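You operate a simulated robot arm through the tools that you are given. There is no shell and no other tool.

You are at the controls of a simulated two-armed robot. One attempt, no reset.

JOB
Press the gem out of the green mould and rack it.
Fine: on the blue peg; the gem goes on the bottom tray of the white rack, pushed in again; the empty mould may stay on the peg; the other gems and moulds stay where they are, nothing spilt.

Only the result counts: the job must be done as asked and must still hold three seconds after the hand-in. Knocking over, shifting, dropping, spilling or breaking anything else fails it.

ROBOT AND FRAMES
Two 7-joint arms with fingered hands on one trunk that stands fixed in place. Base frame: the origin is at the foot of the trunk, x ahead of it, y to its left, z up. Readings come in m, rad, newtons and seconds.
The left shoulder is at [0.021, 0.208, 1.323], the right one opposite. Payload 5 kg a hand.
The TCP of each hand is the grasp point between the finger pads, 0.048 m short of the fingertips. In the tool frame z runs along the fingers and y along their closing line. Largest opening 0.16 m; the body of the gripper starts 0.056 m behind the TCP. The gripper is a hand of 4 fingers: y runs from the thumb to the fingers, the wrist lies at [-0.026, -0.142, -0.252] in the tool frame.
Orientation is that of the tool frame in the base frame, as a unit quaternion [w, x, y, z]. With the fingers straight down and the wrist toward the robot, the tool's x, y and z point along [0, 1, 0], [1, 0, 0] and [0, 0, -1] of the base frame.

CONTROLS
- The arms move only by the tool play_rows. It takes "left_moves", "right_moves" or both (then of equal length, played together; a hand with none holds still); each is one flat list of numbers, 6 for each row, row after row: the turn, a rotation vector about the base's x, y, z in rad, then the shift along the base's x, y, z in m. In form: [wx, wy, wz, dx, dy, dz, wx, wy, wz, dx, dy, dz, ...]. A call has 1 to 20 rows; each row is the pose to reach, as a shift and turn from the pose commanded when the call began. Rows are played at 5 a second. More than 0.05 m and 0.15 rad between two rows, and nothing of the call is played. Where a pose cannot be reached the arm comes as near as it can. A force on the tool above 90 N (or 10 N above the force at the start of the call, whichever is more), or a blocked arm, ends the call early, and 0.2 s more pass. In this call time passes only in rows, and 0.2 s behind the last. The reply holds the time, the measured pose of the TCP, the force on the tool along the base axes, the opening and the grip force, in the units named above and with some noise, with the torque about the TCP (base axes, N m) and any sound that the robot's microphone picked up.
- Cameras (640 x 400 px; columns grow to the right, rows downward): "scene" is now at [0.1001, -0.0108, 1.5197]; the picture's right is [-0.09, -1.00, 0.00], its down [-0.52, 0.05, -0.85] and it looks along [0.85, -0.08, -0.52] (base axes); focal length 240 px, centre (320, 200). "left" rides on the left gripper at [-0.087, -0.133, -0.189] in its tool frame; the picture's right is [-0.83, -0.26, 0.49], its down [0.51, -0.71, 0.49] and it looks along [0.22, 0.66, 0.72] (tool axes); focal length 238 px, centre (320, 200). "right" rides on the right gripper at [0.087, -0.133, -0.189] in its tool frame; the picture's right is [-0.83, 0.26, -0.49], its down [-0.51, -0.71, 0.49] and it looks along [-0.22, 0.66, 0.72] (tool axes); focal length 238 px, centre (320, 200). There is no depth. A picture from a camera that has moved, and an enlarged one, comes with that camera's place and axes in the base frame and with its lens.
- capture(camera): a new picture of that camera. It takes no simulated time.
- raise_lower(by): slides the trunk up (or, below 0, down) by that many m; the arms and the scene camera ride with it, the base frame stays. It gives what a move gives, with no picture.
- set_fingers(index, middle, ring, thumb_bend, thumb_turn, hand): sets how far each is bent, from 0 (flat) to 1 (curled in); at 0.3 the hand is open as for a grip, at 0.7 the pads meet at the TCP. One left out holds its place. A second passes; each finger stops where it meets its share of the squeeze, and holds until it gets a number again. It is the only way to open and close the hand. It gives what a move gives, with no picture; readings hold the bend of each and the force on the fingers (four entries, about 0 where the hand has none), thumb and palm. thumb_turn goes from beside the hand (0) to across from the fingers (1), as for a grip.
- pan_tilt(pan, tilt): turns the head with the scene camera to pan (to the left, within 1.501 rad either way) and tilt (down, from -0.506 to 1.204), counted from straight ahead of the robot. It gives what a move gives.
- enlarge(camera, box): a new picture of the part [left, top, right, bottom] of that camera's present view, enlarged. It takes no simulated time.
- sign_off(): hands the job in; it is judged then, once.

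Places have to be worked out from the pictures, the camera data and where the tool is seen. Open the grippers and draw the arms clear of the work before you hand the job in, unless the task says otherwise.

The tools are called after "Emit:" as a command line: name --argument value ..., lists and objects as JSON in quotes. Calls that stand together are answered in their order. play_rows: Moves the arms, as the interface text tells. Its arguments: {"type":"object","properties":{"left_moves":{"type":"array"},"right_moves":{"type":"array"}},"required":[]} The other tools are called the same way: raise_lower (by) slides the trunk up or down; set_fingers (index, middle, ring, thumb_bend, thumb_turn, hand) moves the fingers one by one; pan_tilt (pan, tilt) turns the head that bears the scene camera; capture (camera) takes a picture; enlarge (camera, box) takes an enlarged picture of a part of a camera's view; sign_off () hands the job in.

At the start:

```text
clock: 0.0
left_eef_pos: [0.6694, 0.2529, 1.3708]
left_tcp_rot: [0.0, 0.707, 0.707, 0.0]
left_ft_force: [-0.2, -0.4, -0.1]
left_moment: [0.0, 0.01, 0.0]
left_width: 0.1597
left_grip_force: 0.1
left_shape: jaw
left_bend: [0.3, 0.3, 0.3, 0.3, 0.98]
left_finger forces: [0.0, 0.0, 0.0, 0.0, 0.0, 0.0]
right_eef_pos: [0.7106, -0.3283, 1.4469]
right_tcp_rot: [-0.001, 0.707, 0.707, 0.0]
right_ft_force: [0.1, 0.6, 0.4]
right_moment: [0.02, 0.02, 0.02]
right_width: 0.1597
right_grip_force: 0.0
right_shape: jaw
right_bend: [0.3, 0.3, 0.3, 0.3, 0.98]
right_finger forces: [0.1, 0.0, 0.0, 0.0, 0.0, 0.0]
trunk travel left (down, up): [-0.325, 0.365]
head pan, tilt: [-0.094, 0.546]
```

scene: 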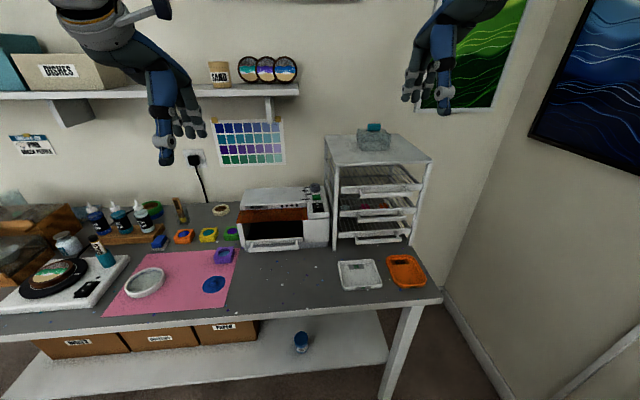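
right: 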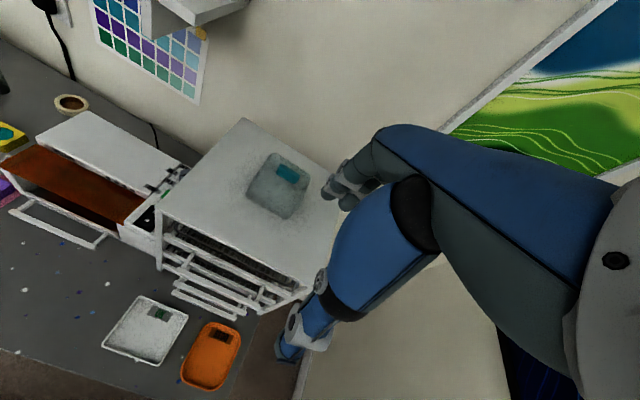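
left: 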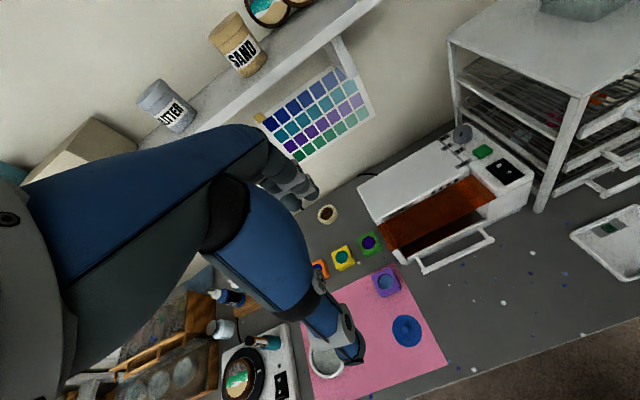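

The pictures show a bench with coloured moulds, a pink mat, a white box/oven and a white rack. I look closer at each region before moving anything.

Emit:
enlarge --camera "scene" --box '[100, 190, 260, 310]'

Emit:
enlarge --camera "scene" --box '[230, 120, 450, 300]'

Emit:
enlarge --camera "left" --box '[290, 200, 450, 360]'

Emit:
enlarge --camera "right" --box '[90, 100, 350, 400]'

Emit:
enlarge --camera "scene" --box '[0, 190, 160, 310]'

```text
3.33 times, centred on (180, 250) of scene
camera zoom: at [0.1001, -0.0108, 1.5197], right [-0.09, -1.0, 0.0], down [-0.52, 0.05, -0.85], along [0.85, -0.08, -0.52], focal length 798 px, centre (787, 33)
```

zoom: 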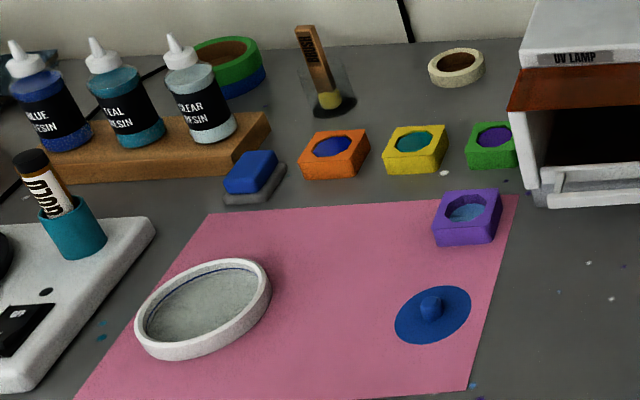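

```text
2.22 times, centred on (340, 210) of scene
camera zoom: at [0.1001, -0.0108, 1.5197], right [-0.09, -1.0, 0.0], down [-0.52, 0.05, -0.85], along [0.85, -0.08, -0.52], focal length 532 px, centre (276, 178)
```

zoom: 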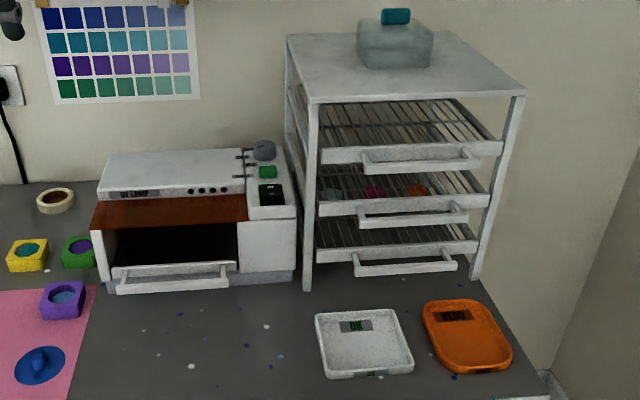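

```text
2.50 times, centred on (370, 280) of left
camera zoom: at [0.5361, 0.1667, 1.5614], right [-0.26, -0.83, -0.49], down [-0.71, 0.51, -0.49], along [0.66, 0.22, -0.72], focal length 596 px, centre (195, 0)
```

zoom: 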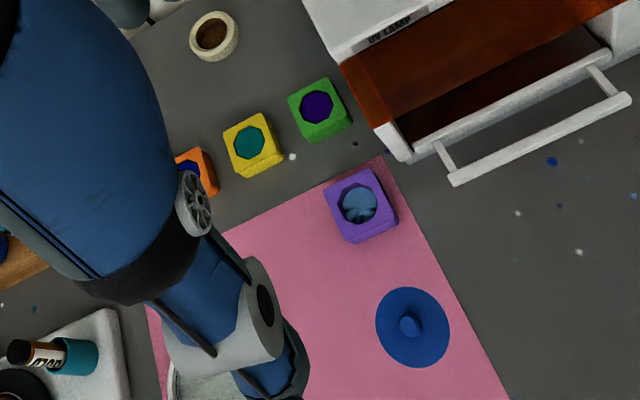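

```text
1.33 times, centred on (220, 250) of right
camera zoom: at [0.5796, -0.2409, 1.6353], right [0.26, -0.83, 0.49], down [-0.71, -0.51, -0.49], along [0.66, -0.22, -0.72], focal length 318 px, centre (453, 133)
```

zoom: 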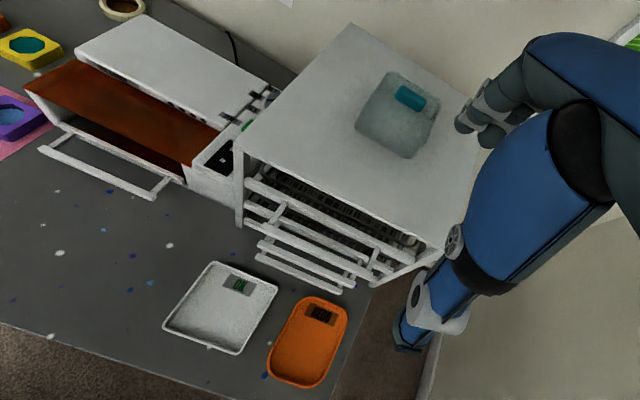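

```text
3.33 times, centred on (80, 250) of scene
camera zoom: at [0.1001, -0.0108, 1.5197], right [-0.09, -1.0, 0.0], down [-0.52, 0.05, -0.85], along [0.85, -0.08, -0.52], focal length 798 px, centre (1120, 33)
```

zoom: 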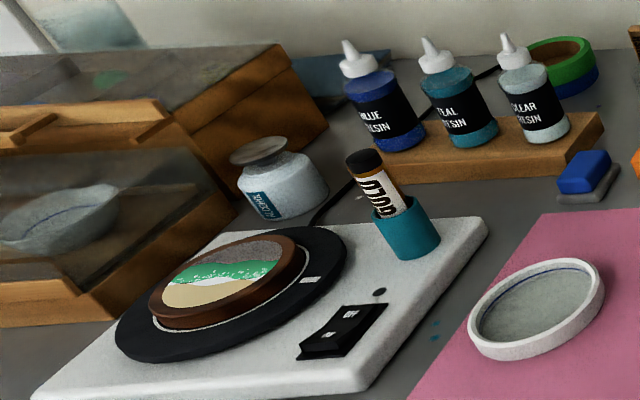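

The green mould seems to sit near (0.85, 0.26), the blue peg near (0.63, 0.27) and the rack front near x = 0.75, with the desk at about z = 0.90. I want a closer look at the hand's shape and at the bottom tray.

Emit:
enlarge --camera "scene" --box '[130, 60, 230, 180]'

Emit:
enlarge --camera "scene" --box '[320, 150, 440, 250]'

Emit:
enlarge --camera "scene" --box '[190, 215, 250, 300]'

Emit:
enlarge --camera "left" --box '[340, 210, 420, 300]'

Emit:
enlarge --camera "left" --box '[440, 0, 640, 220]'

```text
3.33 times, centred on (180, 120) of scene
camera zoom: at [0.1001, -0.0108, 1.5197], right [-0.09, -1.0, 0.0], down [-0.52, 0.05, -0.85], along [0.85, -0.08, -0.52], focal length 798 px, centre (787, 467)
```

zoom: 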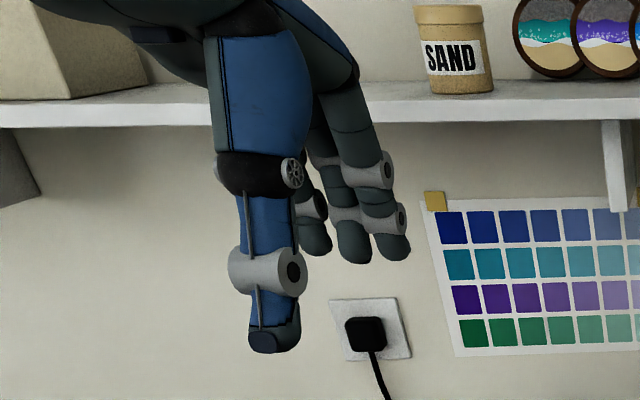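

```text
4.00 times, centred on (380, 200) of scene
camera zoom: at [0.1001, -0.0108, 1.5197], right [-0.09, -1.0, 0.0], down [-0.52, 0.05, -0.85], along [0.85, -0.08, -0.52], focal length 958 px, centre (80, 200)
```

zoom: 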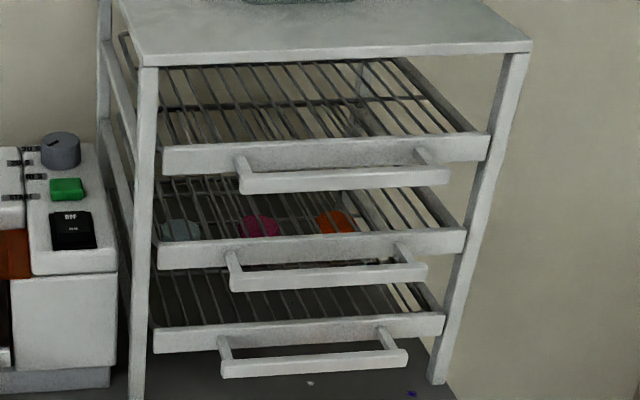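

```text
4.71 times, centred on (220, 258) of scene
camera zoom: at [0.1001, -0.0108, 1.5197], right [-0.09, -1.0, 0.0], down [-0.52, 0.05, -0.85], along [0.85, -0.08, -0.52], focal length 1127 px, centre (791, -71)
```

zoom: 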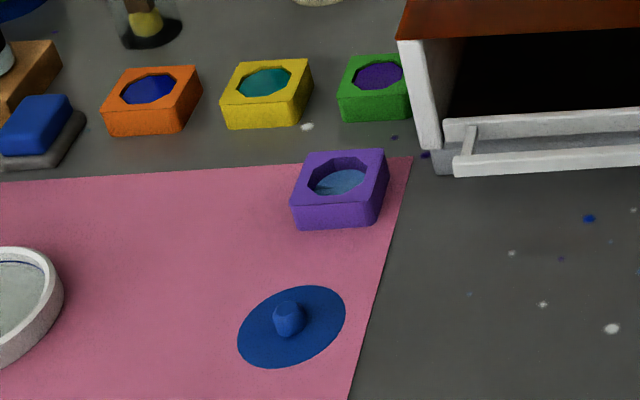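

```text
4.44 times, centred on (380, 255) of left
camera zoom: at [0.5361, 0.1667, 1.5614], right [-0.26, -0.83, -0.49], down [-0.71, 0.51, -0.49], along [0.66, 0.22, -0.72], focal length 1059 px, centre (53, -44)
```

zoom: 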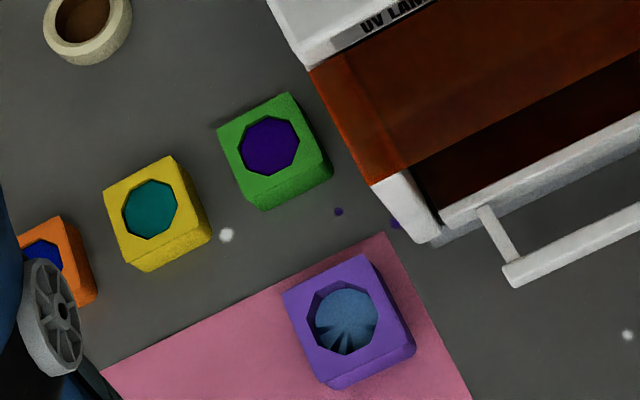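

```text
1.82 times, centred on (540, 110) of left
camera zoom: at [0.5361, 0.1667, 1.5614], right [-0.26, -0.83, -0.49], down [-0.71, 0.51, -0.49], along [0.66, 0.22, -0.72], focal length 433 px, centre (-80, 364)
```

zoom: 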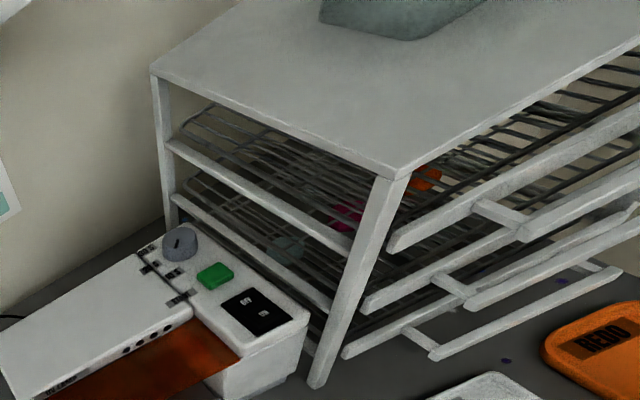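

The mould measures about 0.058 m square and 0.024 m high, centred near (0.874, 0.265). I bring the left hand to a height above it for a closer view with the left camera.

Emit:
play_rows --left_moves '[0, 0, 0, 0.02, 0, -0.03, 0, 0, 0, 0.045, 0, -0.06, 0, 0, 0, 0.07, 0, -0.09, 0, 0, 0, 0.095, 0, -0.12, 0, 0, 0, 0.12, 0, -0.15, 0, 0, 0, 0.13, 0, -0.17]'

Emit:
capture --camera "left"

Emit:
capture --camera "scene"

```text
clock: 1.4
left_eef_pos: [0.799, 0.2563, 1.2]
left_tcp_rot: [0.0, 0.707, 0.707, 0.0]
left_ft_force: [0.5, 0.0, 1.0]
left_moment: [-0.02, 0.04, 0.0]
left_width: 0.1597
left_grip_force: 0.0
left_shape: jaw
left_bend: [0.3, 0.3, 0.3, 0.3, 0.98]
left_finger forces: [0.1, 0.1, 0.0, 0.0, 0.0, 0.0]
right_eef_pos: [0.7126, -0.3287, 1.4469]
right_tcp_rot: [0.0, 0.707, 0.707, -0.001]
right_ft_force: [0.0, -0.2, -0.2]
right_moment: [0.01, 0.08, -0.01]
right_width: 0.1594
right_grip_force: 0.2
right_shape: jaw
right_bend: [0.3, 0.3, 0.3, 0.3, 0.98]
right_finger forces: [0.0, 0.0, 0.0, 0.0, 0.0, 0.0]
trunk travel left (down, up): [-0.325, 0.365]
head pan, tilt: [-0.094, 0.546]
```

```text
taken
camera left: at [0.666, 0.1701, 1.3888], right [-0.26, -0.83, -0.49], down [-0.71, 0.51, -0.49], along [0.66, 0.22, -0.72], focal length 238 px, centre (320, 200)
```

left: 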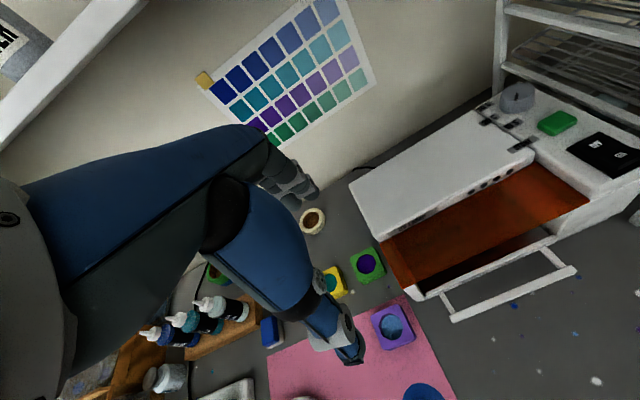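

```text
taken
camera scene: at [0.1006, -0.011, 1.5197], right [-0.09, -1.0, 0.0], down [-0.52, 0.05, -0.85], along [0.85, -0.08, -0.52], focal length 240 px, centre (320, 200)
```

scene: 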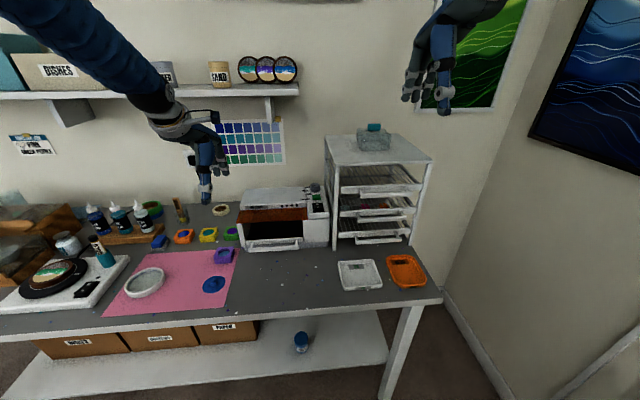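

The hand moved as expected. I enlarge the left view to triangulate the green mould, the lamp's side and the purple mould.

Emit:
enlarge --camera "left" --box '[300, 200, 460, 300]'

Emit:
enlarge --camera "left" --box '[300, 290, 460, 400]'

Emit:
enlarge --camera "scene" --box '[185, 210, 285, 300]'

```text
4.00 times, centred on (380, 250) of left
camera zoom: at [0.666, 0.1701, 1.3888], right [-0.26, -0.83, -0.49], down [-0.71, 0.51, -0.49], along [0.66, 0.22, -0.72], focal length 953 px, centre (80, 0)
```

zoom: 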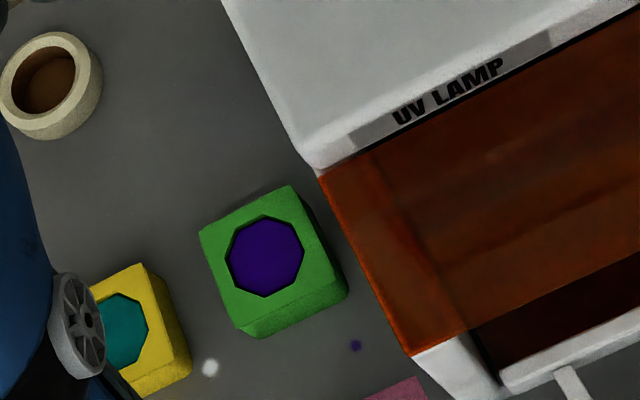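

```text
3.64 times, centred on (380, 345) of left
camera zoom: at [0.666, 0.1701, 1.3888], right [-0.26, -0.83, -0.49], down [-0.71, 0.51, -0.49], along [0.66, 0.22, -0.72], focal length 867 px, centre (102, -327)
```

zoom: 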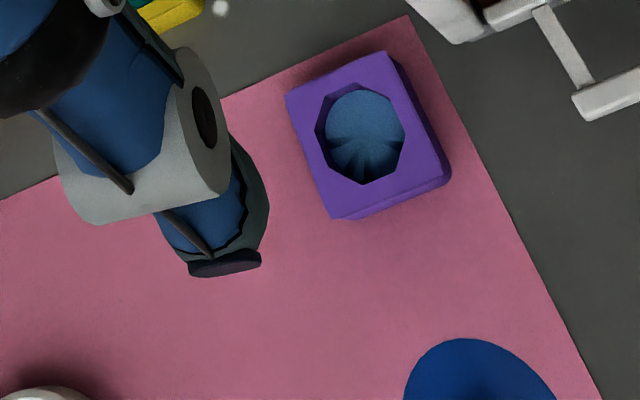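

```text
4.44 times, centred on (235, 255) of scene
camera zoom: at [0.1006, -0.011, 1.5197], right [-0.09, -1.0, 0.0], down [-0.52, 0.05, -0.85], along [0.85, -0.08, -0.52], focal length 1064 px, centre (698, -44)
```

zoom: 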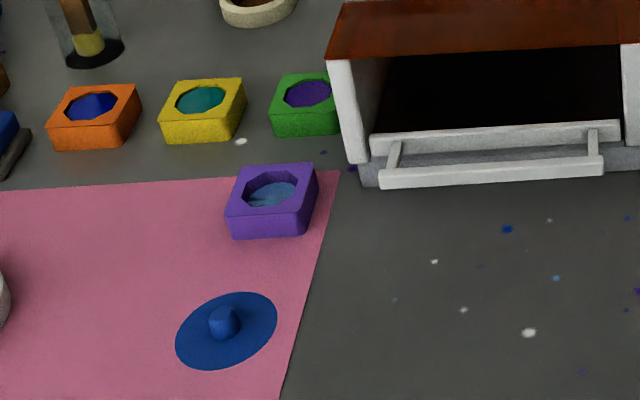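

Triangulation puts the gem's surface near (0.872, 0.265, 0.925) and the gap between the purple and green moulds at about 58 mm, so I must enter partly closed. I close the fingers part way up here to see how the opening goes.

Emit:
set_fingers --hand "left" --index 0.45 --middle 0.45 --ring 0.45 --thumb_bend 0.45 --thumb_turn 1.0

Emit:
capture --camera "left"

Emit:
enlarge --camera "scene" --box '[150, 100, 270, 220]'

```text
clock: 2.4
left_eef_pos: [0.7988, 0.256, 1.201]
left_tcp_rot: [0.001, 0.707, 0.707, 0.0]
left_ft_force: [-0.2, 0.2, 0.1]
left_moment: [0.02, 0.0, 0.02]
left_width: 0.1117
left_grip_force: 0.1
left_shape: fingers
left_bend: [0.45, 0.45, 0.45, 0.45, 0.99]
left_finger forces: [0.1, 0.0, 0.0, 0.1, 0.0, 0.1]
right_eef_pos: [0.7138, -0.3295, 1.4472]
right_tcp_rot: [0.0, 0.708, 0.707, 0.0]
right_ft_force: [-0.1, -0.5, -0.5]
right_moment: [-0.01, -0.01, 0.02]
right_width: 0.1596
right_grip_force: 0.1
right_shape: jaw
right_bend: [0.3, 0.3, 0.3, 0.3, 0.98]
right_finger forces: [0.1, 0.0, 0.0, 0.0, 0.1, 0.0]
trunk travel left (down, up): [-0.325, 0.365]
head pan, tilt: [-0.094, 0.546]
```

```text
taken
camera left: at [0.6655, 0.17, 1.3891], right [-0.26, -0.83, -0.49], down [-0.71, 0.51, -0.49], along [0.66, 0.22, -0.72], focal length 238 px, centre (320, 200)
```

left: 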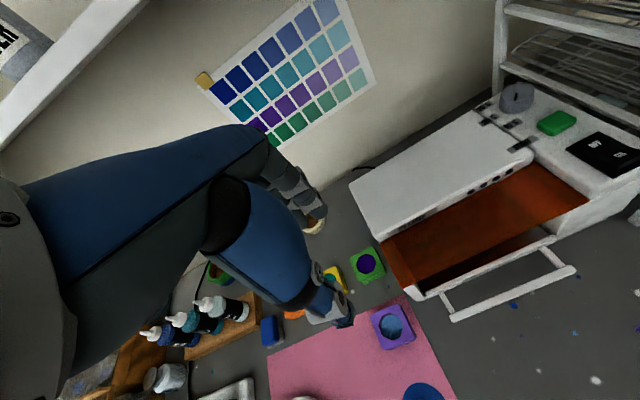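

```text
3.33 times, centred on (210, 160) of scene
camera zoom: at [0.1004, -0.0109, 1.5197], right [-0.09, -1.0, 0.0], down [-0.52, 0.05, -0.85], along [0.85, -0.08, -0.52], focal length 798 px, centre (687, 333)
```

zoom: 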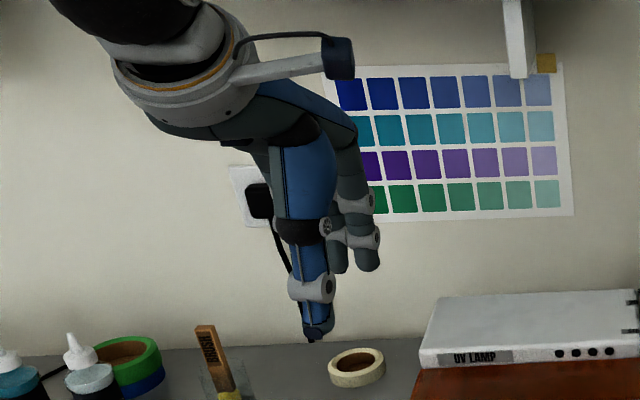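

The opening is 0.112 m at bend 0.45, symmetric about the TCP as far as I can see. I enlarge the left view at the fingers to see where each fingertip is.

Emit:
enlarge --camera "left" --box '[250, 130, 370, 350]'

Emit:
enlarge --camera "scene" --box '[190, 140, 240, 210]'

Emit:
capture --camera "right"

```text
1.82 times, centred on (310, 240) of left
camera zoom: at [0.6655, 0.17, 1.3891], right [-0.26, -0.83, -0.49], down [-0.71, 0.51, -0.49], along [0.66, 0.22, -0.72], focal length 433 px, centre (338, 127)
```

zoom: 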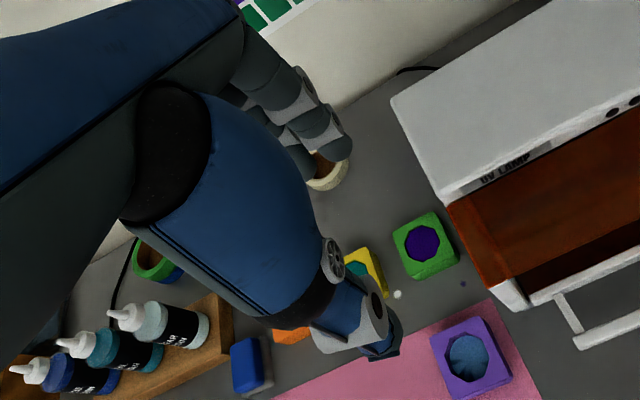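

```text
5.71 times, centred on (215, 175) of scene
camera zoom: at [0.1004, -0.0109, 1.5197], right [-0.09, -1.0, 0.0], down [-0.52, 0.05, -0.85], along [0.85, -0.08, -0.52], focal length 1369 px, centre (920, 343)
```

zoom: 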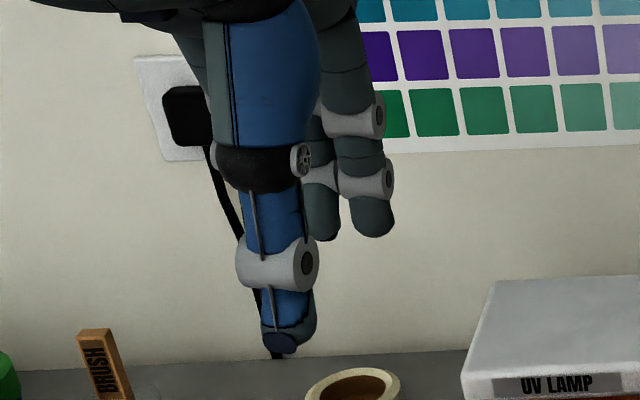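

```text
taken
camera right: at [0.5799, -0.241, 1.6352], right [0.26, -0.83, 0.49], down [-0.71, -0.51, -0.49], along [0.66, -0.22, -0.72], focal length 238 px, centre (320, 200)
```

right: 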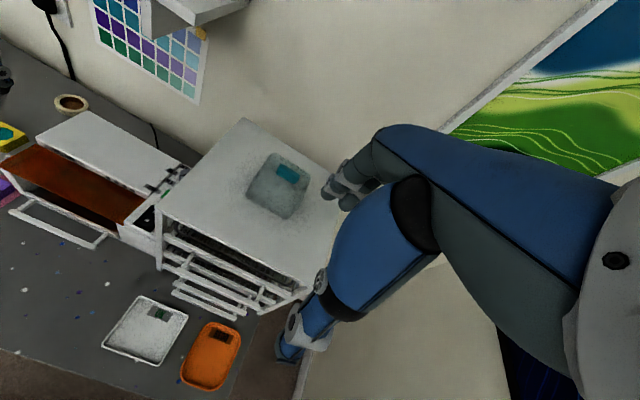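

The three fingers are offset: index about −0.01, middle +0.02, ring +0.05 m along base y from the TCP, thumb +0.009, so index, middle and thumb should grip the mould with ring kept back. I rehearse that grip in the air at the mould's width.

Emit:
set_fingers --hand "left" --index 0.6 --middle 0.6 --ring 0.2 --thumb_bend 0.6

Emit:
enlarge --camera "left" --box '[250, 130, 410, 340]'

Emit:
enlarge --camera "scene" --box '[190, 140, 240, 210]'

```text
clock: 3.4
left_eef_pos: [0.7994, 0.2567, 1.2001]
left_tcp_rot: [0.0, 0.707, 0.707, 0.0]
left_ft_force: [0.2, -0.6, 0.2]
left_moment: [-0.02, -0.03, 0.0]
left_width: 0.0515
left_grip_force: 0.0
left_shape: fingers
left_bend: [0.6, 0.6, 0.2, 0.6, 1.0]
left_finger forces: [0.0, 0.0, 0.0, 0.0, 0.0, 0.0]
right_eef_pos: [0.7133, -0.3291, 1.448]
right_tcp_rot: [0.0, 0.707, 0.707, 0.0]
right_ft_force: [-0.5, -0.9, 0.0]
right_moment: [-0.02, 0.04, -0.03]
right_width: 0.1595
right_grip_force: 0.0
right_shape: jaw
right_bend: [0.3, 0.3, 0.3, 0.3, 0.98]
right_finger forces: [0.0, 0.0, 0.1, 0.1, 0.0, 0.0]
trunk travel left (down, up): [-0.325, 0.365]
head pan, tilt: [-0.094, 0.546]
```

```text
1.90 times, centred on (330, 235) of left
camera zoom: at [0.6654, 0.17, 1.3891], right [-0.26, -0.83, -0.49], down [-0.71, 0.51, -0.49], along [0.66, 0.22, -0.72], focal length 454 px, centre (301, 133)
```

zoom: 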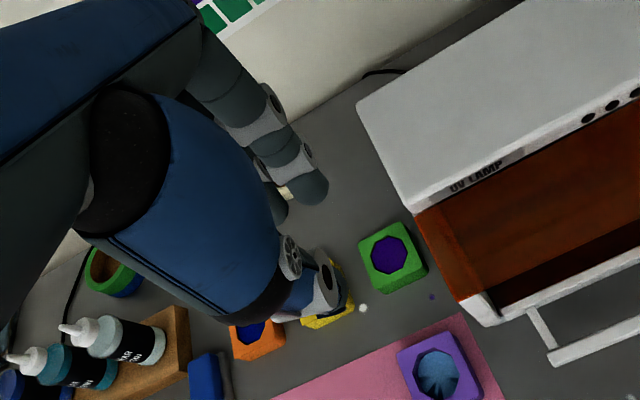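

```text
5.71 times, centred on (215, 175) of scene
camera zoom: at [0.1003, -0.0108, 1.5197], right [-0.09, -1.0, 0.0], down [-0.52, 0.05, -0.85], along [0.85, -0.08, -0.52], focal length 1369 px, centre (920, 343)
```

zoom: 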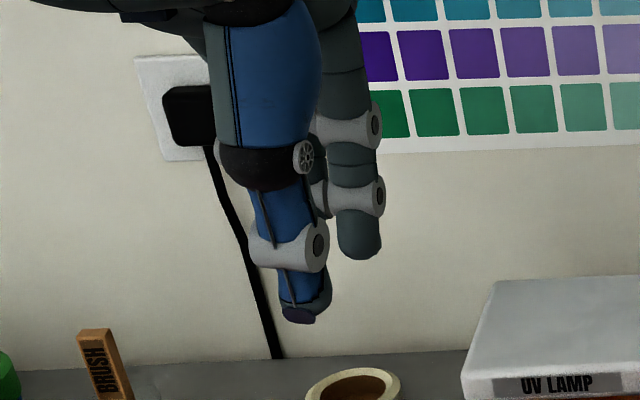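

In the rehearsal the fingertips lie about 0.047 m below the TCP, and desk specks triangulate the desk at z ≈ 0.901. I open to about 0.10 m with ring held back, and move over the green mould at a safe height.

Emit:
set_fingers --hand "left" --index 0.47 --middle 0.47 --ring 0.3 --thumb_bend 0.47

Emit:
play_rows --left_moves '[0, 0, 0, 0.02, 0.002, -0.02, 0, 0, 0, 0.045, 0.004, -0.045, 0, 0, 0, 0.065, 0.006, -0.07, 0, 0, 0, 0.075, 0.006, -0.09, 0, 0, 0, 0.075, 0.006, -0.1]'

Emit:
capture --camera "left"

Emit:
enlarge --camera "scene" --box '[180, 150, 280, 250]'

```text
clock: 4.4
left_eef_pos: [0.7991, 0.2558, 1.2002]
left_tcp_rot: [0.001, 0.707, 0.707, 0.001]
left_ft_force: [0.3, -0.6, 0.1]
left_moment: [-0.05, 0.02, -0.02]
left_width: 0.1027
left_grip_force: 0.0
left_shape: fingers
left_bend: [0.47, 0.47, 0.3, 0.47, 1.0]
left_finger forces: [0.1, 0.0, 0.0, 0.0, 0.0, 0.1]
right_eef_pos: [0.7121, -0.3282, 1.4479]
right_tcp_rot: [-0.001, 0.708, 0.707, 0.0]
right_ft_force: [-0.8, -0.3, -0.1]
right_moment: [-0.02, 0.02, 0.02]
right_width: 0.1596
right_grip_force: 0.0
right_shape: jaw
right_bend: [0.3, 0.3, 0.3, 0.3, 0.98]
right_finger forces: [0.0, 0.1, 0.0, 0.0, 0.0, 0.1]
trunk travel left (down, up): [-0.325, 0.365]
head pan, tilt: [-0.094, 0.546]
```

```text
clock: 5.6
left_eef_pos: [0.8735, 0.2592, 1.1015]
left_tcp_rot: [0.0, 0.708, 0.707, -0.001]
left_ft_force: [-0.1, -0.2, 1.1]
left_moment: [-0.04, 0.02, -0.03]
left_width: 0.1024
left_grip_force: 0.1
left_shape: fingers
left_bend: [0.47, 0.47, 0.3, 0.47, 1.0]
left_finger forces: [0.1, 0.0, 0.0, 0.1, 0.0, 0.1]
right_eef_pos: [0.7129, -0.3287, 1.4469]
right_tcp_rot: [0.001, 0.708, 0.707, 0.0]
right_ft_force: [-0.6, -0.5, -0.1]
right_moment: [0.0, 0.01, 0.05]
right_width: 0.1595
right_grip_force: 0.1
right_shape: jaw
right_bend: [0.3, 0.3, 0.3, 0.3, 0.98]
right_finger forces: [0.1, 0.0, 0.0, 0.0, 0.1, 0.0]
trunk travel left (down, up): [-0.325, 0.365]
head pan, tilt: [-0.094, 0.546]
```

```text
taken
camera left: at [0.7399, 0.1722, 1.2914], right [-0.26, -0.83, -0.49], down [-0.71, 0.51, -0.49], along [0.66, 0.22, -0.72], focal length 238 px, centre (320, 200)
```

left: 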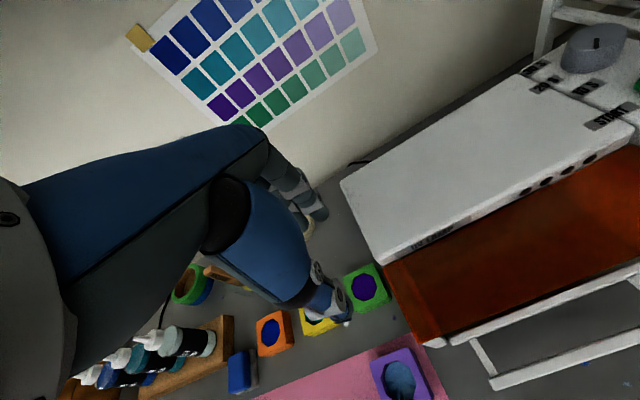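

```text
4.00 times, centred on (230, 200) of scene
camera zoom: at [0.1002, -0.0109, 1.5198], right [-0.09, -1.0, 0.0], down [-0.52, 0.05, -0.85], along [0.85, -0.08, -0.52], focal length 958 px, centre (680, 200)
```

zoom: 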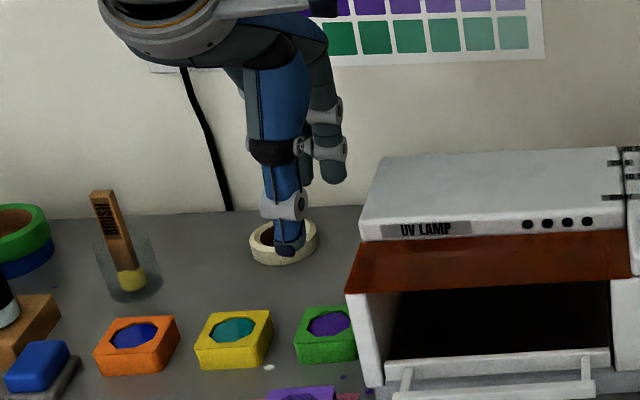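

The hand hangs over the mould with index at y ≈ 0.249 and the thumb side about 12 mm clear of the lamp wall (y ≈ 0.208). I go down part way and check again.

Emit:
play_rows --left_moves '[0, 0, 0, 0, 0.002, -0.03, 0, 0, 0, 0, 0.002, -0.06, 0, 0, 0, 0, 0.002, -0.085, 0, 0, 0, 0, 0.002, -0.1]'

Emit:
capture --camera "left"

Emit:
enlarge --camera "scene" --box '[190, 180, 270, 260]'

```text
clock: 6.6
left_eef_pos: [0.8752, 0.2603, 1.0052]
left_tcp_rot: [0.0, 0.707, 0.707, 0.0]
left_ft_force: [0.1, 0.3, 1.7]
left_moment: [0.01, 0.05, -0.03]
left_width: 0.1027
left_grip_force: 0.0
left_shape: fingers
left_bend: [0.47, 0.47, 0.3, 0.47, 1.0]
left_finger forces: [0.0, 0.0, 0.1, 0.1, 0.1, 0.0]
right_eef_pos: [0.7131, -0.3287, 1.4481]
right_tcp_rot: [0.0, 0.707, 0.708, 0.0]
right_ft_force: [0.2, 0.2, -0.1]
right_moment: [-0.05, 0.04, 0.01]
right_width: 0.1597
right_grip_force: 0.1
right_shape: jaw
right_bend: [0.3, 0.3, 0.3, 0.3, 0.98]
right_finger forces: [0.1, 0.0, 0.1, 0.0, 0.1, 0.0]
trunk travel left (down, up): [-0.325, 0.365]
head pan, tilt: [-0.094, 0.546]
```

```text
taken
camera left: at [0.7418, 0.174, 1.1933], right [-0.26, -0.83, -0.49], down [-0.71, 0.51, -0.49], along [0.66, 0.22, -0.72], focal length 238 px, centre (320, 200)
```

left: 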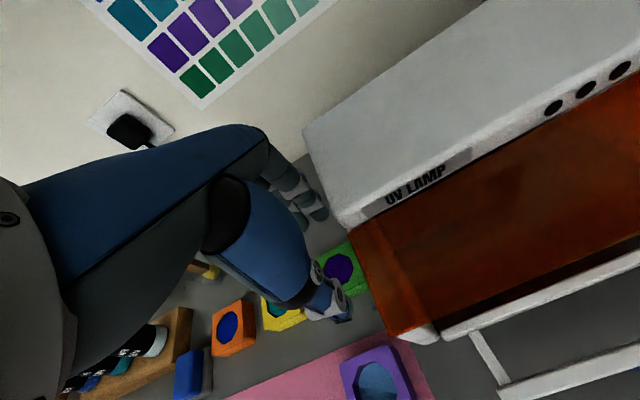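

```text
5.00 times, centred on (230, 220) of scene
camera zoom: at [0.1009, -0.0106, 1.5197], right [-0.09, -1.0, 0.0], down [-0.52, 0.05, -0.85], along [0.85, -0.08, -0.52], focal length 1198 px, centre (770, 100)
```

zoom: 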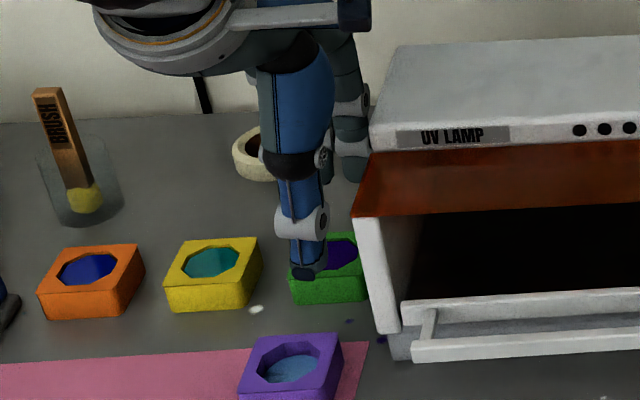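

Thumb tip is at x ≈ 0.813 and the index tip at about 0.928, so both straddle the mould (0.844–0.904) with clearance. I lower the fingertips to a few millimetres above the desk.

Emit:
play_rows --left_moves '[0, 0, 0, 0.001, 0.001, -0.015, 0, 0, 0, 0.001, 0.001, -0.03, 0, 0, 0, 0.001, 0.001, -0.042, 0, 0, 0, 0.001, 0.001, -0.049]'

Emit:
capture --camera "left"

Emit:
enlarge --camera "scene" --box '[190, 190, 270, 260]'

```text
clock: 7.6
left_eef_pos: [0.8768, 0.2616, 0.9562]
left_tcp_rot: [0.001, 0.707, 0.707, 0.001]
left_ft_force: [-0.3, 1.0, 5.3]
left_moment: [0.11, -0.34, 0.01]
left_width: 0.1028
left_grip_force: 2.7
left_shape: fingers
left_bend: [0.47, 0.47, 0.3, 0.47, 1.0]
left_finger forces: [0.0, 5.0, 0.0, 0.1, 0.1, 0.0]
right_eef_pos: [0.7109, -0.3294, 1.4473]
right_tcp_rot: [0.0, 0.707, 0.707, 0.0]
right_ft_force: [-0.1, 0.5, -0.5]
right_moment: [-0.03, -0.03, -0.02]
right_width: 0.1596
right_grip_force: 0.1
right_shape: jaw
right_bend: [0.3, 0.3, 0.3, 0.3, 0.98]
right_finger forces: [0.0, 0.0, 0.0, 0.0, 0.1, 0.0]
trunk travel left (down, up): [-0.325, 0.365]
head pan, tilt: [-0.094, 0.546]
```

```text
taken
camera left: at [0.7419, 0.1748, 1.144], right [-0.26, -0.83, -0.49], down [-0.71, 0.51, -0.49], along [0.66, 0.22, -0.72], focal length 238 px, centre (320, 200)
```

left: 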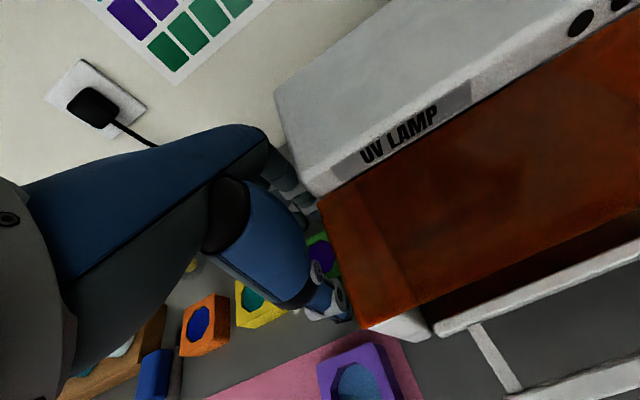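

```text
5.71 times, centred on (230, 225) of scene
camera zoom: at [0.0996, -0.0111, 1.5199], right [-0.09, -1.0, 0.0], down [-0.52, 0.05, -0.85], along [0.85, -0.08, -0.52], focal length 1369 px, centre (834, 57)
```

zoom: 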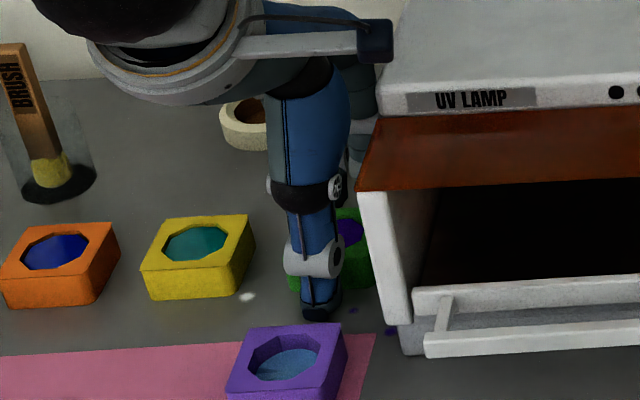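

The middle fingertip touches the desk lightly (5 N, contact at about +0.064, +0.021 from the TCP). I lift 4 mm and then close index, middle and thumb on the mould.

Emit:
play_rows --left_moves '[0, 0, 0, 0, 0, 0.004]'

Emit:
set_fingers --hand "left" --index 0.54 --middle 0.54 --thumb_bend 0.54

Emit:
enlarge --camera "left" --box '[200, 120, 440, 390]'

```text
clock: 8.0
left_eef_pos: [0.8736, 0.2631, 0.9567]
left_tcp_rot: [-0.001, 0.707, 0.707, 0.0]
left_ft_force: [0.0, 0.8, -0.2]
left_moment: [0.02, -0.02, 0.01]
left_width: 0.1025
left_grip_force: 0.1
left_shape: fingers
left_bend: [0.47, 0.47, 0.3, 0.47, 1.0]
left_finger forces: [0.1, 0.0, 0.1, 0.0, 0.1, 0.0]
right_eef_pos: [0.7122, -0.3281, 1.4461]
right_tcp_rot: [0.0, 0.707, 0.707, 0.0]
right_ft_force: [-0.4, 0.3, 0.4]
right_moment: [-0.02, 0.01, -0.02]
right_width: 0.1596
right_grip_force: 0.0
right_shape: jaw
right_bend: [0.3, 0.3, 0.3, 0.3, 0.98]
right_finger forces: [0.0, 0.0, 0.1, 0.0, 0.0, 0.0]
trunk travel left (down, up): [-0.325, 0.365]
head pan, tilt: [-0.094, 0.546]
```

```text
clock: 9.0
left_eef_pos: [0.8752, 0.2624, 0.9583]
left_tcp_rot: [0.0, 0.707, 0.707, 0.0]
left_ft_force: [-0.8, -0.3, -0.4]
left_moment: [0.04, -0.02, 0.0]
left_width: 0.0762
left_grip_force: 0.4
left_shape: fingers
left_bend: [0.54, 0.54, 0.3, 0.54, 1.0]
left_finger forces: [0.1, 0.0, 0.1, 0.0, 0.3, 0.1]
right_eef_pos: [0.7121, -0.3292, 1.4473]
right_tcp_rot: [-0.001, 0.707, 0.707, 0.001]
right_ft_force: [-0.6, 0.1, -0.4]
right_moment: [0.01, 0.01, -0.01]
right_width: 0.1596
right_grip_force: 0.2
right_shape: jaw
right_bend: [0.3, 0.3, 0.3, 0.3, 0.98]
right_finger forces: [0.0, 0.0, 0.0, 0.0, 0.1, 0.0]
trunk travel left (down, up): [-0.325, 0.365]
head pan, tilt: [-0.094, 0.546]
```

```text
1.48 times, centred on (320, 255) of left
camera zoom: at [0.7416, 0.1753, 1.1469], right [-0.26, -0.83, -0.49], down [-0.71, 0.51, -0.49], along [0.66, 0.22, -0.72], focal length 353 px, centre (320, 118)
```

zoom: 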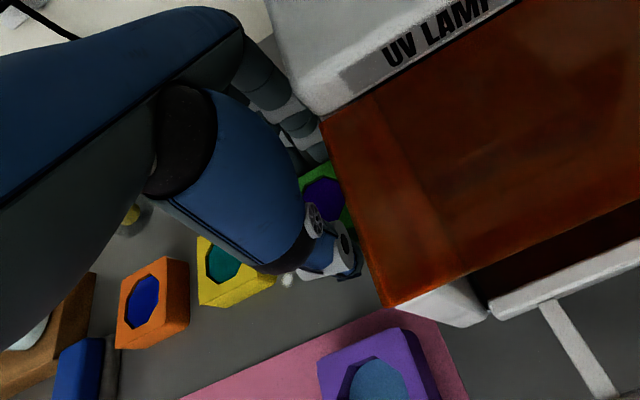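

No firm contact yet at 0.076 m opening. I close further until all three digits meet the mould.

Emit:
set_fingers --hand "left" --index 0.62 --middle 0.62 --thumb_bend 0.62

Emit:
enlarge --camera "left" --box '[240, 160, 400, 320]'

Emit:
enlarge --camera "scene" --box '[190, 190, 270, 260]'

```text
clock: 10.0
left_eef_pos: [0.8747, 0.2628, 0.9573]
left_tcp_rot: [0.0, 0.707, 0.708, 0.0]
left_ft_force: [-0.1, 0.0, 0.2]
left_moment: [0.02, 0.0, 0.03]
left_width: 0.0648
left_grip_force: 11.4
left_shape: fingers
left_bend: [0.58, 0.59, 0.3, 0.56, 1.0]
left_finger forces: [5.7, 6.2, 0.0, 0.1, 11.7, 0.0]
right_eef_pos: [0.7131, -0.3305, 1.4472]
right_tcp_rot: [0.0, 0.707, 0.707, 0.0]
right_ft_force: [0.3, -0.4, 1.0]
right_moment: [-0.01, 0.01, -0.03]
right_width: 0.1595
right_grip_force: 0.0
right_shape: jaw
right_bend: [0.3, 0.3, 0.3, 0.3, 0.98]
right_finger forces: [0.0, 0.0, 0.0, 0.0, 0.0, 0.0]
trunk travel left (down, up): [-0.325, 0.365]
head pan, tilt: [-0.094, 0.546]
```

```text
2.50 times, centred on (320, 240) of left
camera zoom: at [0.7416, 0.1753, 1.1469], right [-0.26, -0.83, -0.49], down [-0.71, 0.51, -0.49], along [0.66, 0.22, -0.72], focal length 596 px, centre (320, 100)
```

zoom: 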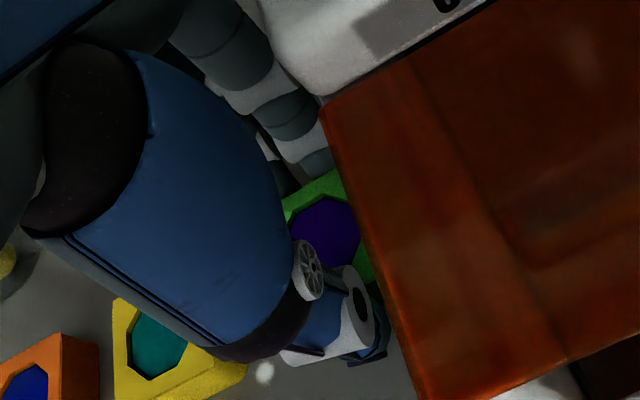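

```text
5.71 times, centred on (230, 225) of scene
camera zoom: at [0.1003, -0.0108, 1.5197], right [-0.09, -1.0, 0.0], down [-0.52, 0.05, -0.85], along [0.85, -0.08, -0.52], focal length 1369 px, centre (834, 57)
```

zoom: 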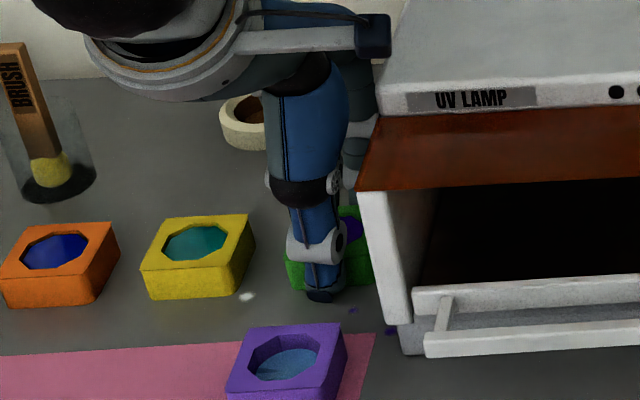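

All three digits hold the mould (5.7, 6.2 and 11.7 N). I lift it straight up slowly and check that it stays in the grip.

Emit:
play_rows --left_moves '[0, 0, 0, 0, 0, 0.01, 0, 0, 0, 0, 0, 0.025, 0, 0, 0, 0, 0, 0.045, 0, 0, 0, 0, 0, 0.07]'

Emit:
enlarge --camera "left" --box '[240, 160, 400, 320]'

Emit:
enlarge --camera "scene" --box '[180, 170, 280, 260]'

```text
clock: 11.0
left_eef_pos: [0.8743, 0.2626, 1.0291]
left_tcp_rot: [-0.001, 0.707, 0.707, -0.001]
left_ft_force: [-1.3, 0.2, -2.7]
left_moment: [0.03, -0.15, 0.02]
left_width: 0.0646
left_grip_force: 11.5
left_shape: fingers
left_bend: [0.58, 0.59, 0.3, 0.56, 1.0]
left_finger forces: [5.8, 6.0, 0.1, 0.0, 11.8, 0.1]
right_eef_pos: [0.7115, -0.3286, 1.4476]
right_tcp_rot: [0.0, 0.707, 0.707, 0.0]
right_ft_force: [-1.0, 0.3, 0.6]
right_moment: [0.03, -0.09, -0.01]
right_width: 0.1596
right_grip_force: 0.0
right_shape: jaw
right_bend: [0.3, 0.3, 0.3, 0.3, 0.98]
right_finger forces: [0.1, 0.0, 0.0, 0.0, 0.1, 0.0]
trunk travel left (down, up): [-0.325, 0.365]
head pan, tilt: [-0.094, 0.546]
```

```text
2.50 times, centred on (320, 240) of left
camera zoom: at [0.741, 0.1758, 1.2174], right [-0.26, -0.83, -0.49], down [-0.71, 0.51, -0.49], along [0.65, 0.22, -0.72], focal length 596 px, centre (320, 100)
```

zoom: 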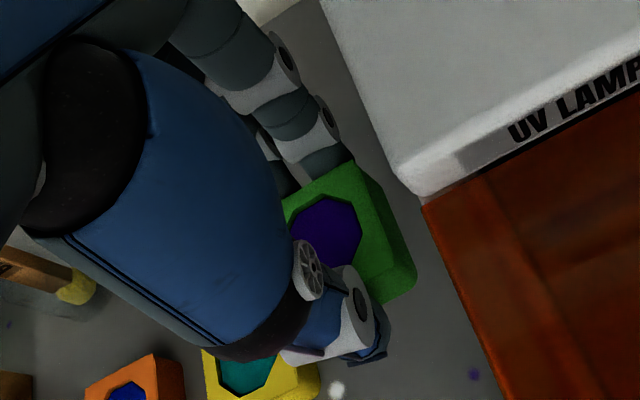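

```text
4.44 times, centred on (230, 215) of scene
camera zoom: at [0.0993, -0.0112, 1.5198], right [-0.09, -1.0, 0.0], down [-0.52, 0.05, -0.85], along [0.85, -0.08, -0.52], focal length 1064 px, centre (720, 133)
```

zoom: 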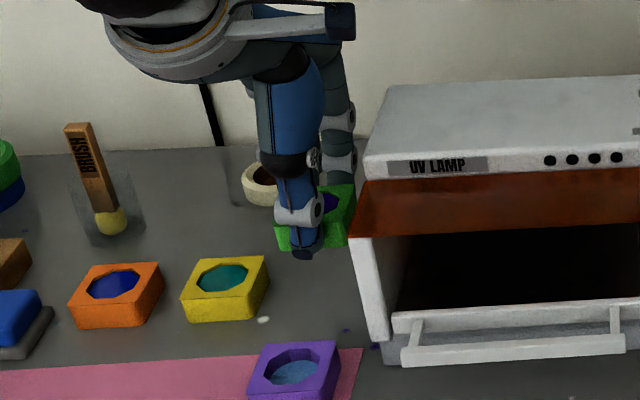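

The mould came up level; relative to the TCP the gem's centre is within a couple of millimetres of (0, 0). I raise it over everything, carry it back toward the robot past the purple mould, and stop beside the peg so the left camera can see the peg from nearly above.

Emit:
play_rows --left_moves '[0, 0, 0, 0, 0, 0.03, 0, 0, 0, 0, 0, 0.06, 0, 0, 0, -0.01, 0, 0.075, 0, 0, 0, -0.035, 0.005, 0.075, 0, 0, 0, -0.065, 0.015, 0.075, 0, 0, 0, -0.1, 0.03, 0.075, 0, 0, 0, -0.135, 0.05, 0.075, 0, 0, 0, -0.17, 0.07, 0.075, 0, 0, 0, -0.205, 0.095, 0.075, 0, 0, 0, -0.235, 0.115, 0.075, 0, 0, 0, -0.25, 0.12, 0.075]'

Emit:
capture --camera "left"

Emit:
capture --camera "scene"

```text
clock: 13.4
left_eef_pos: [0.6272, 0.3813, 1.103]
left_tcp_rot: [-0.001, 0.708, 0.706, 0.001]
left_ft_force: [-0.1, 0.2, -0.7]
left_moment: [0.03, -0.02, -0.03]
left_width: 0.0647
left_grip_force: 11.4
left_shape: fingers
left_bend: [0.58, 0.59, 0.3, 0.56, 1.0]
left_finger forces: [5.8, 5.9, 0.0, 0.0, 11.7, 0.0]
right_eef_pos: [0.7129, -0.3285, 1.4475]
right_tcp_rot: [0.0, 0.707, 0.707, 0.0]
right_ft_force: [-1.3, -0.2, 0.3]
right_moment: [0.03, -0.03, 0.01]
right_width: 0.1596
right_grip_force: 0.0
right_shape: jaw
right_bend: [0.3, 0.3, 0.3, 0.3, 0.98]
right_finger forces: [0.1, 0.0, 0.0, 0.1, 0.0, 0.0]
trunk travel left (down, up): [-0.325, 0.365]
head pan, tilt: [-0.094, 0.546]
```

```text
taken
camera left: at [0.4935, 0.2947, 1.2923], right [-0.26, -0.83, -0.49], down [-0.71, 0.51, -0.49], along [0.66, 0.22, -0.72], focal length 238 px, centre (320, 200)
```

left: 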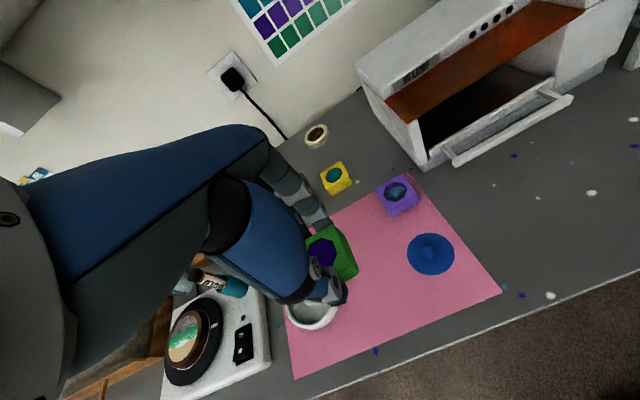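

```text
taken
camera scene: at [0.0999, -0.0109, 1.5198], right [-0.09, -1.0, 0.0], down [-0.52, 0.05, -0.85], along [0.85, -0.08, -0.52], focal length 240 px, centre (320, 200)
```

scene: 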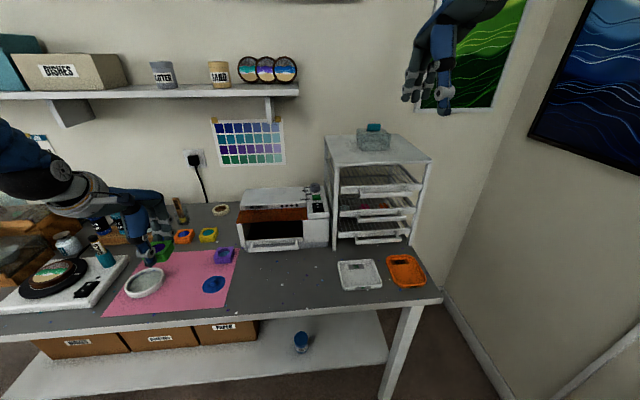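

The peg now sits clear in the left view near (431, 254). I enlarge it and the held mould to measure both with the same camera.

Emit:
enlarge --camera "left" --box '[395, 220, 475, 290]'

Emit:
enlarge --camera "left" --box '[290, 210, 370, 310]'

Emit:
enlarge --camera "scene" --box '[130, 230, 250, 310]'

```text
5.71 times, centred on (435, 255) of left
camera zoom: at [0.4935, 0.2947, 1.2923], right [-0.26, -0.83, -0.49], down [-0.71, 0.51, -0.49], along [0.66, 0.22, -0.72], focal length 1362 px, centre (-337, -114)
```

zoom: 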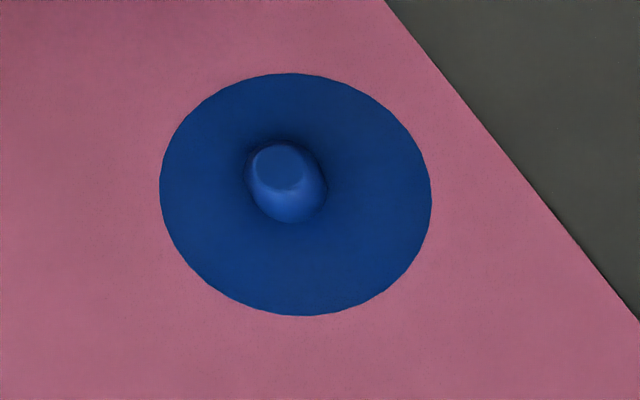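

```text
4.00 times, centred on (330, 260) of left
camera zoom: at [0.4935, 0.2947, 1.2923], right [-0.26, -0.83, -0.49], down [-0.71, 0.51, -0.49], along [0.66, 0.22, -0.72], focal length 953 px, centre (280, -40)
```

zoom: 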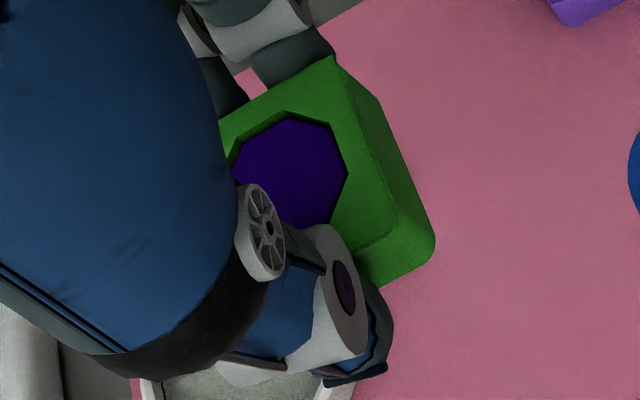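

```text
5.00 times, centred on (190, 270) of scene
camera zoom: at [0.0999, -0.0109, 1.5198], right [-0.09, -1.0, 0.0], down [-0.52, 0.05, -0.85], along [0.85, -0.08, -0.52], focal length 1198 px, centre (970, -150)
```

zoom: 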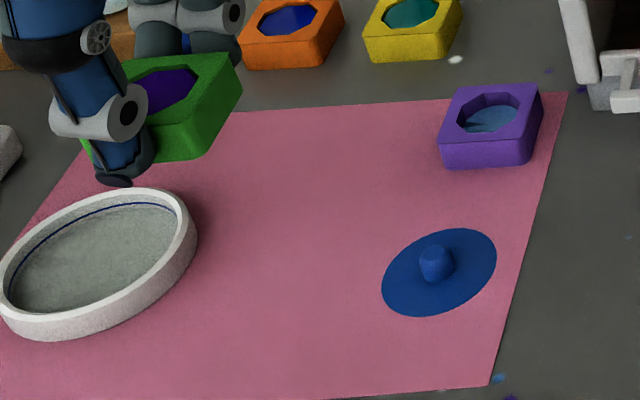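

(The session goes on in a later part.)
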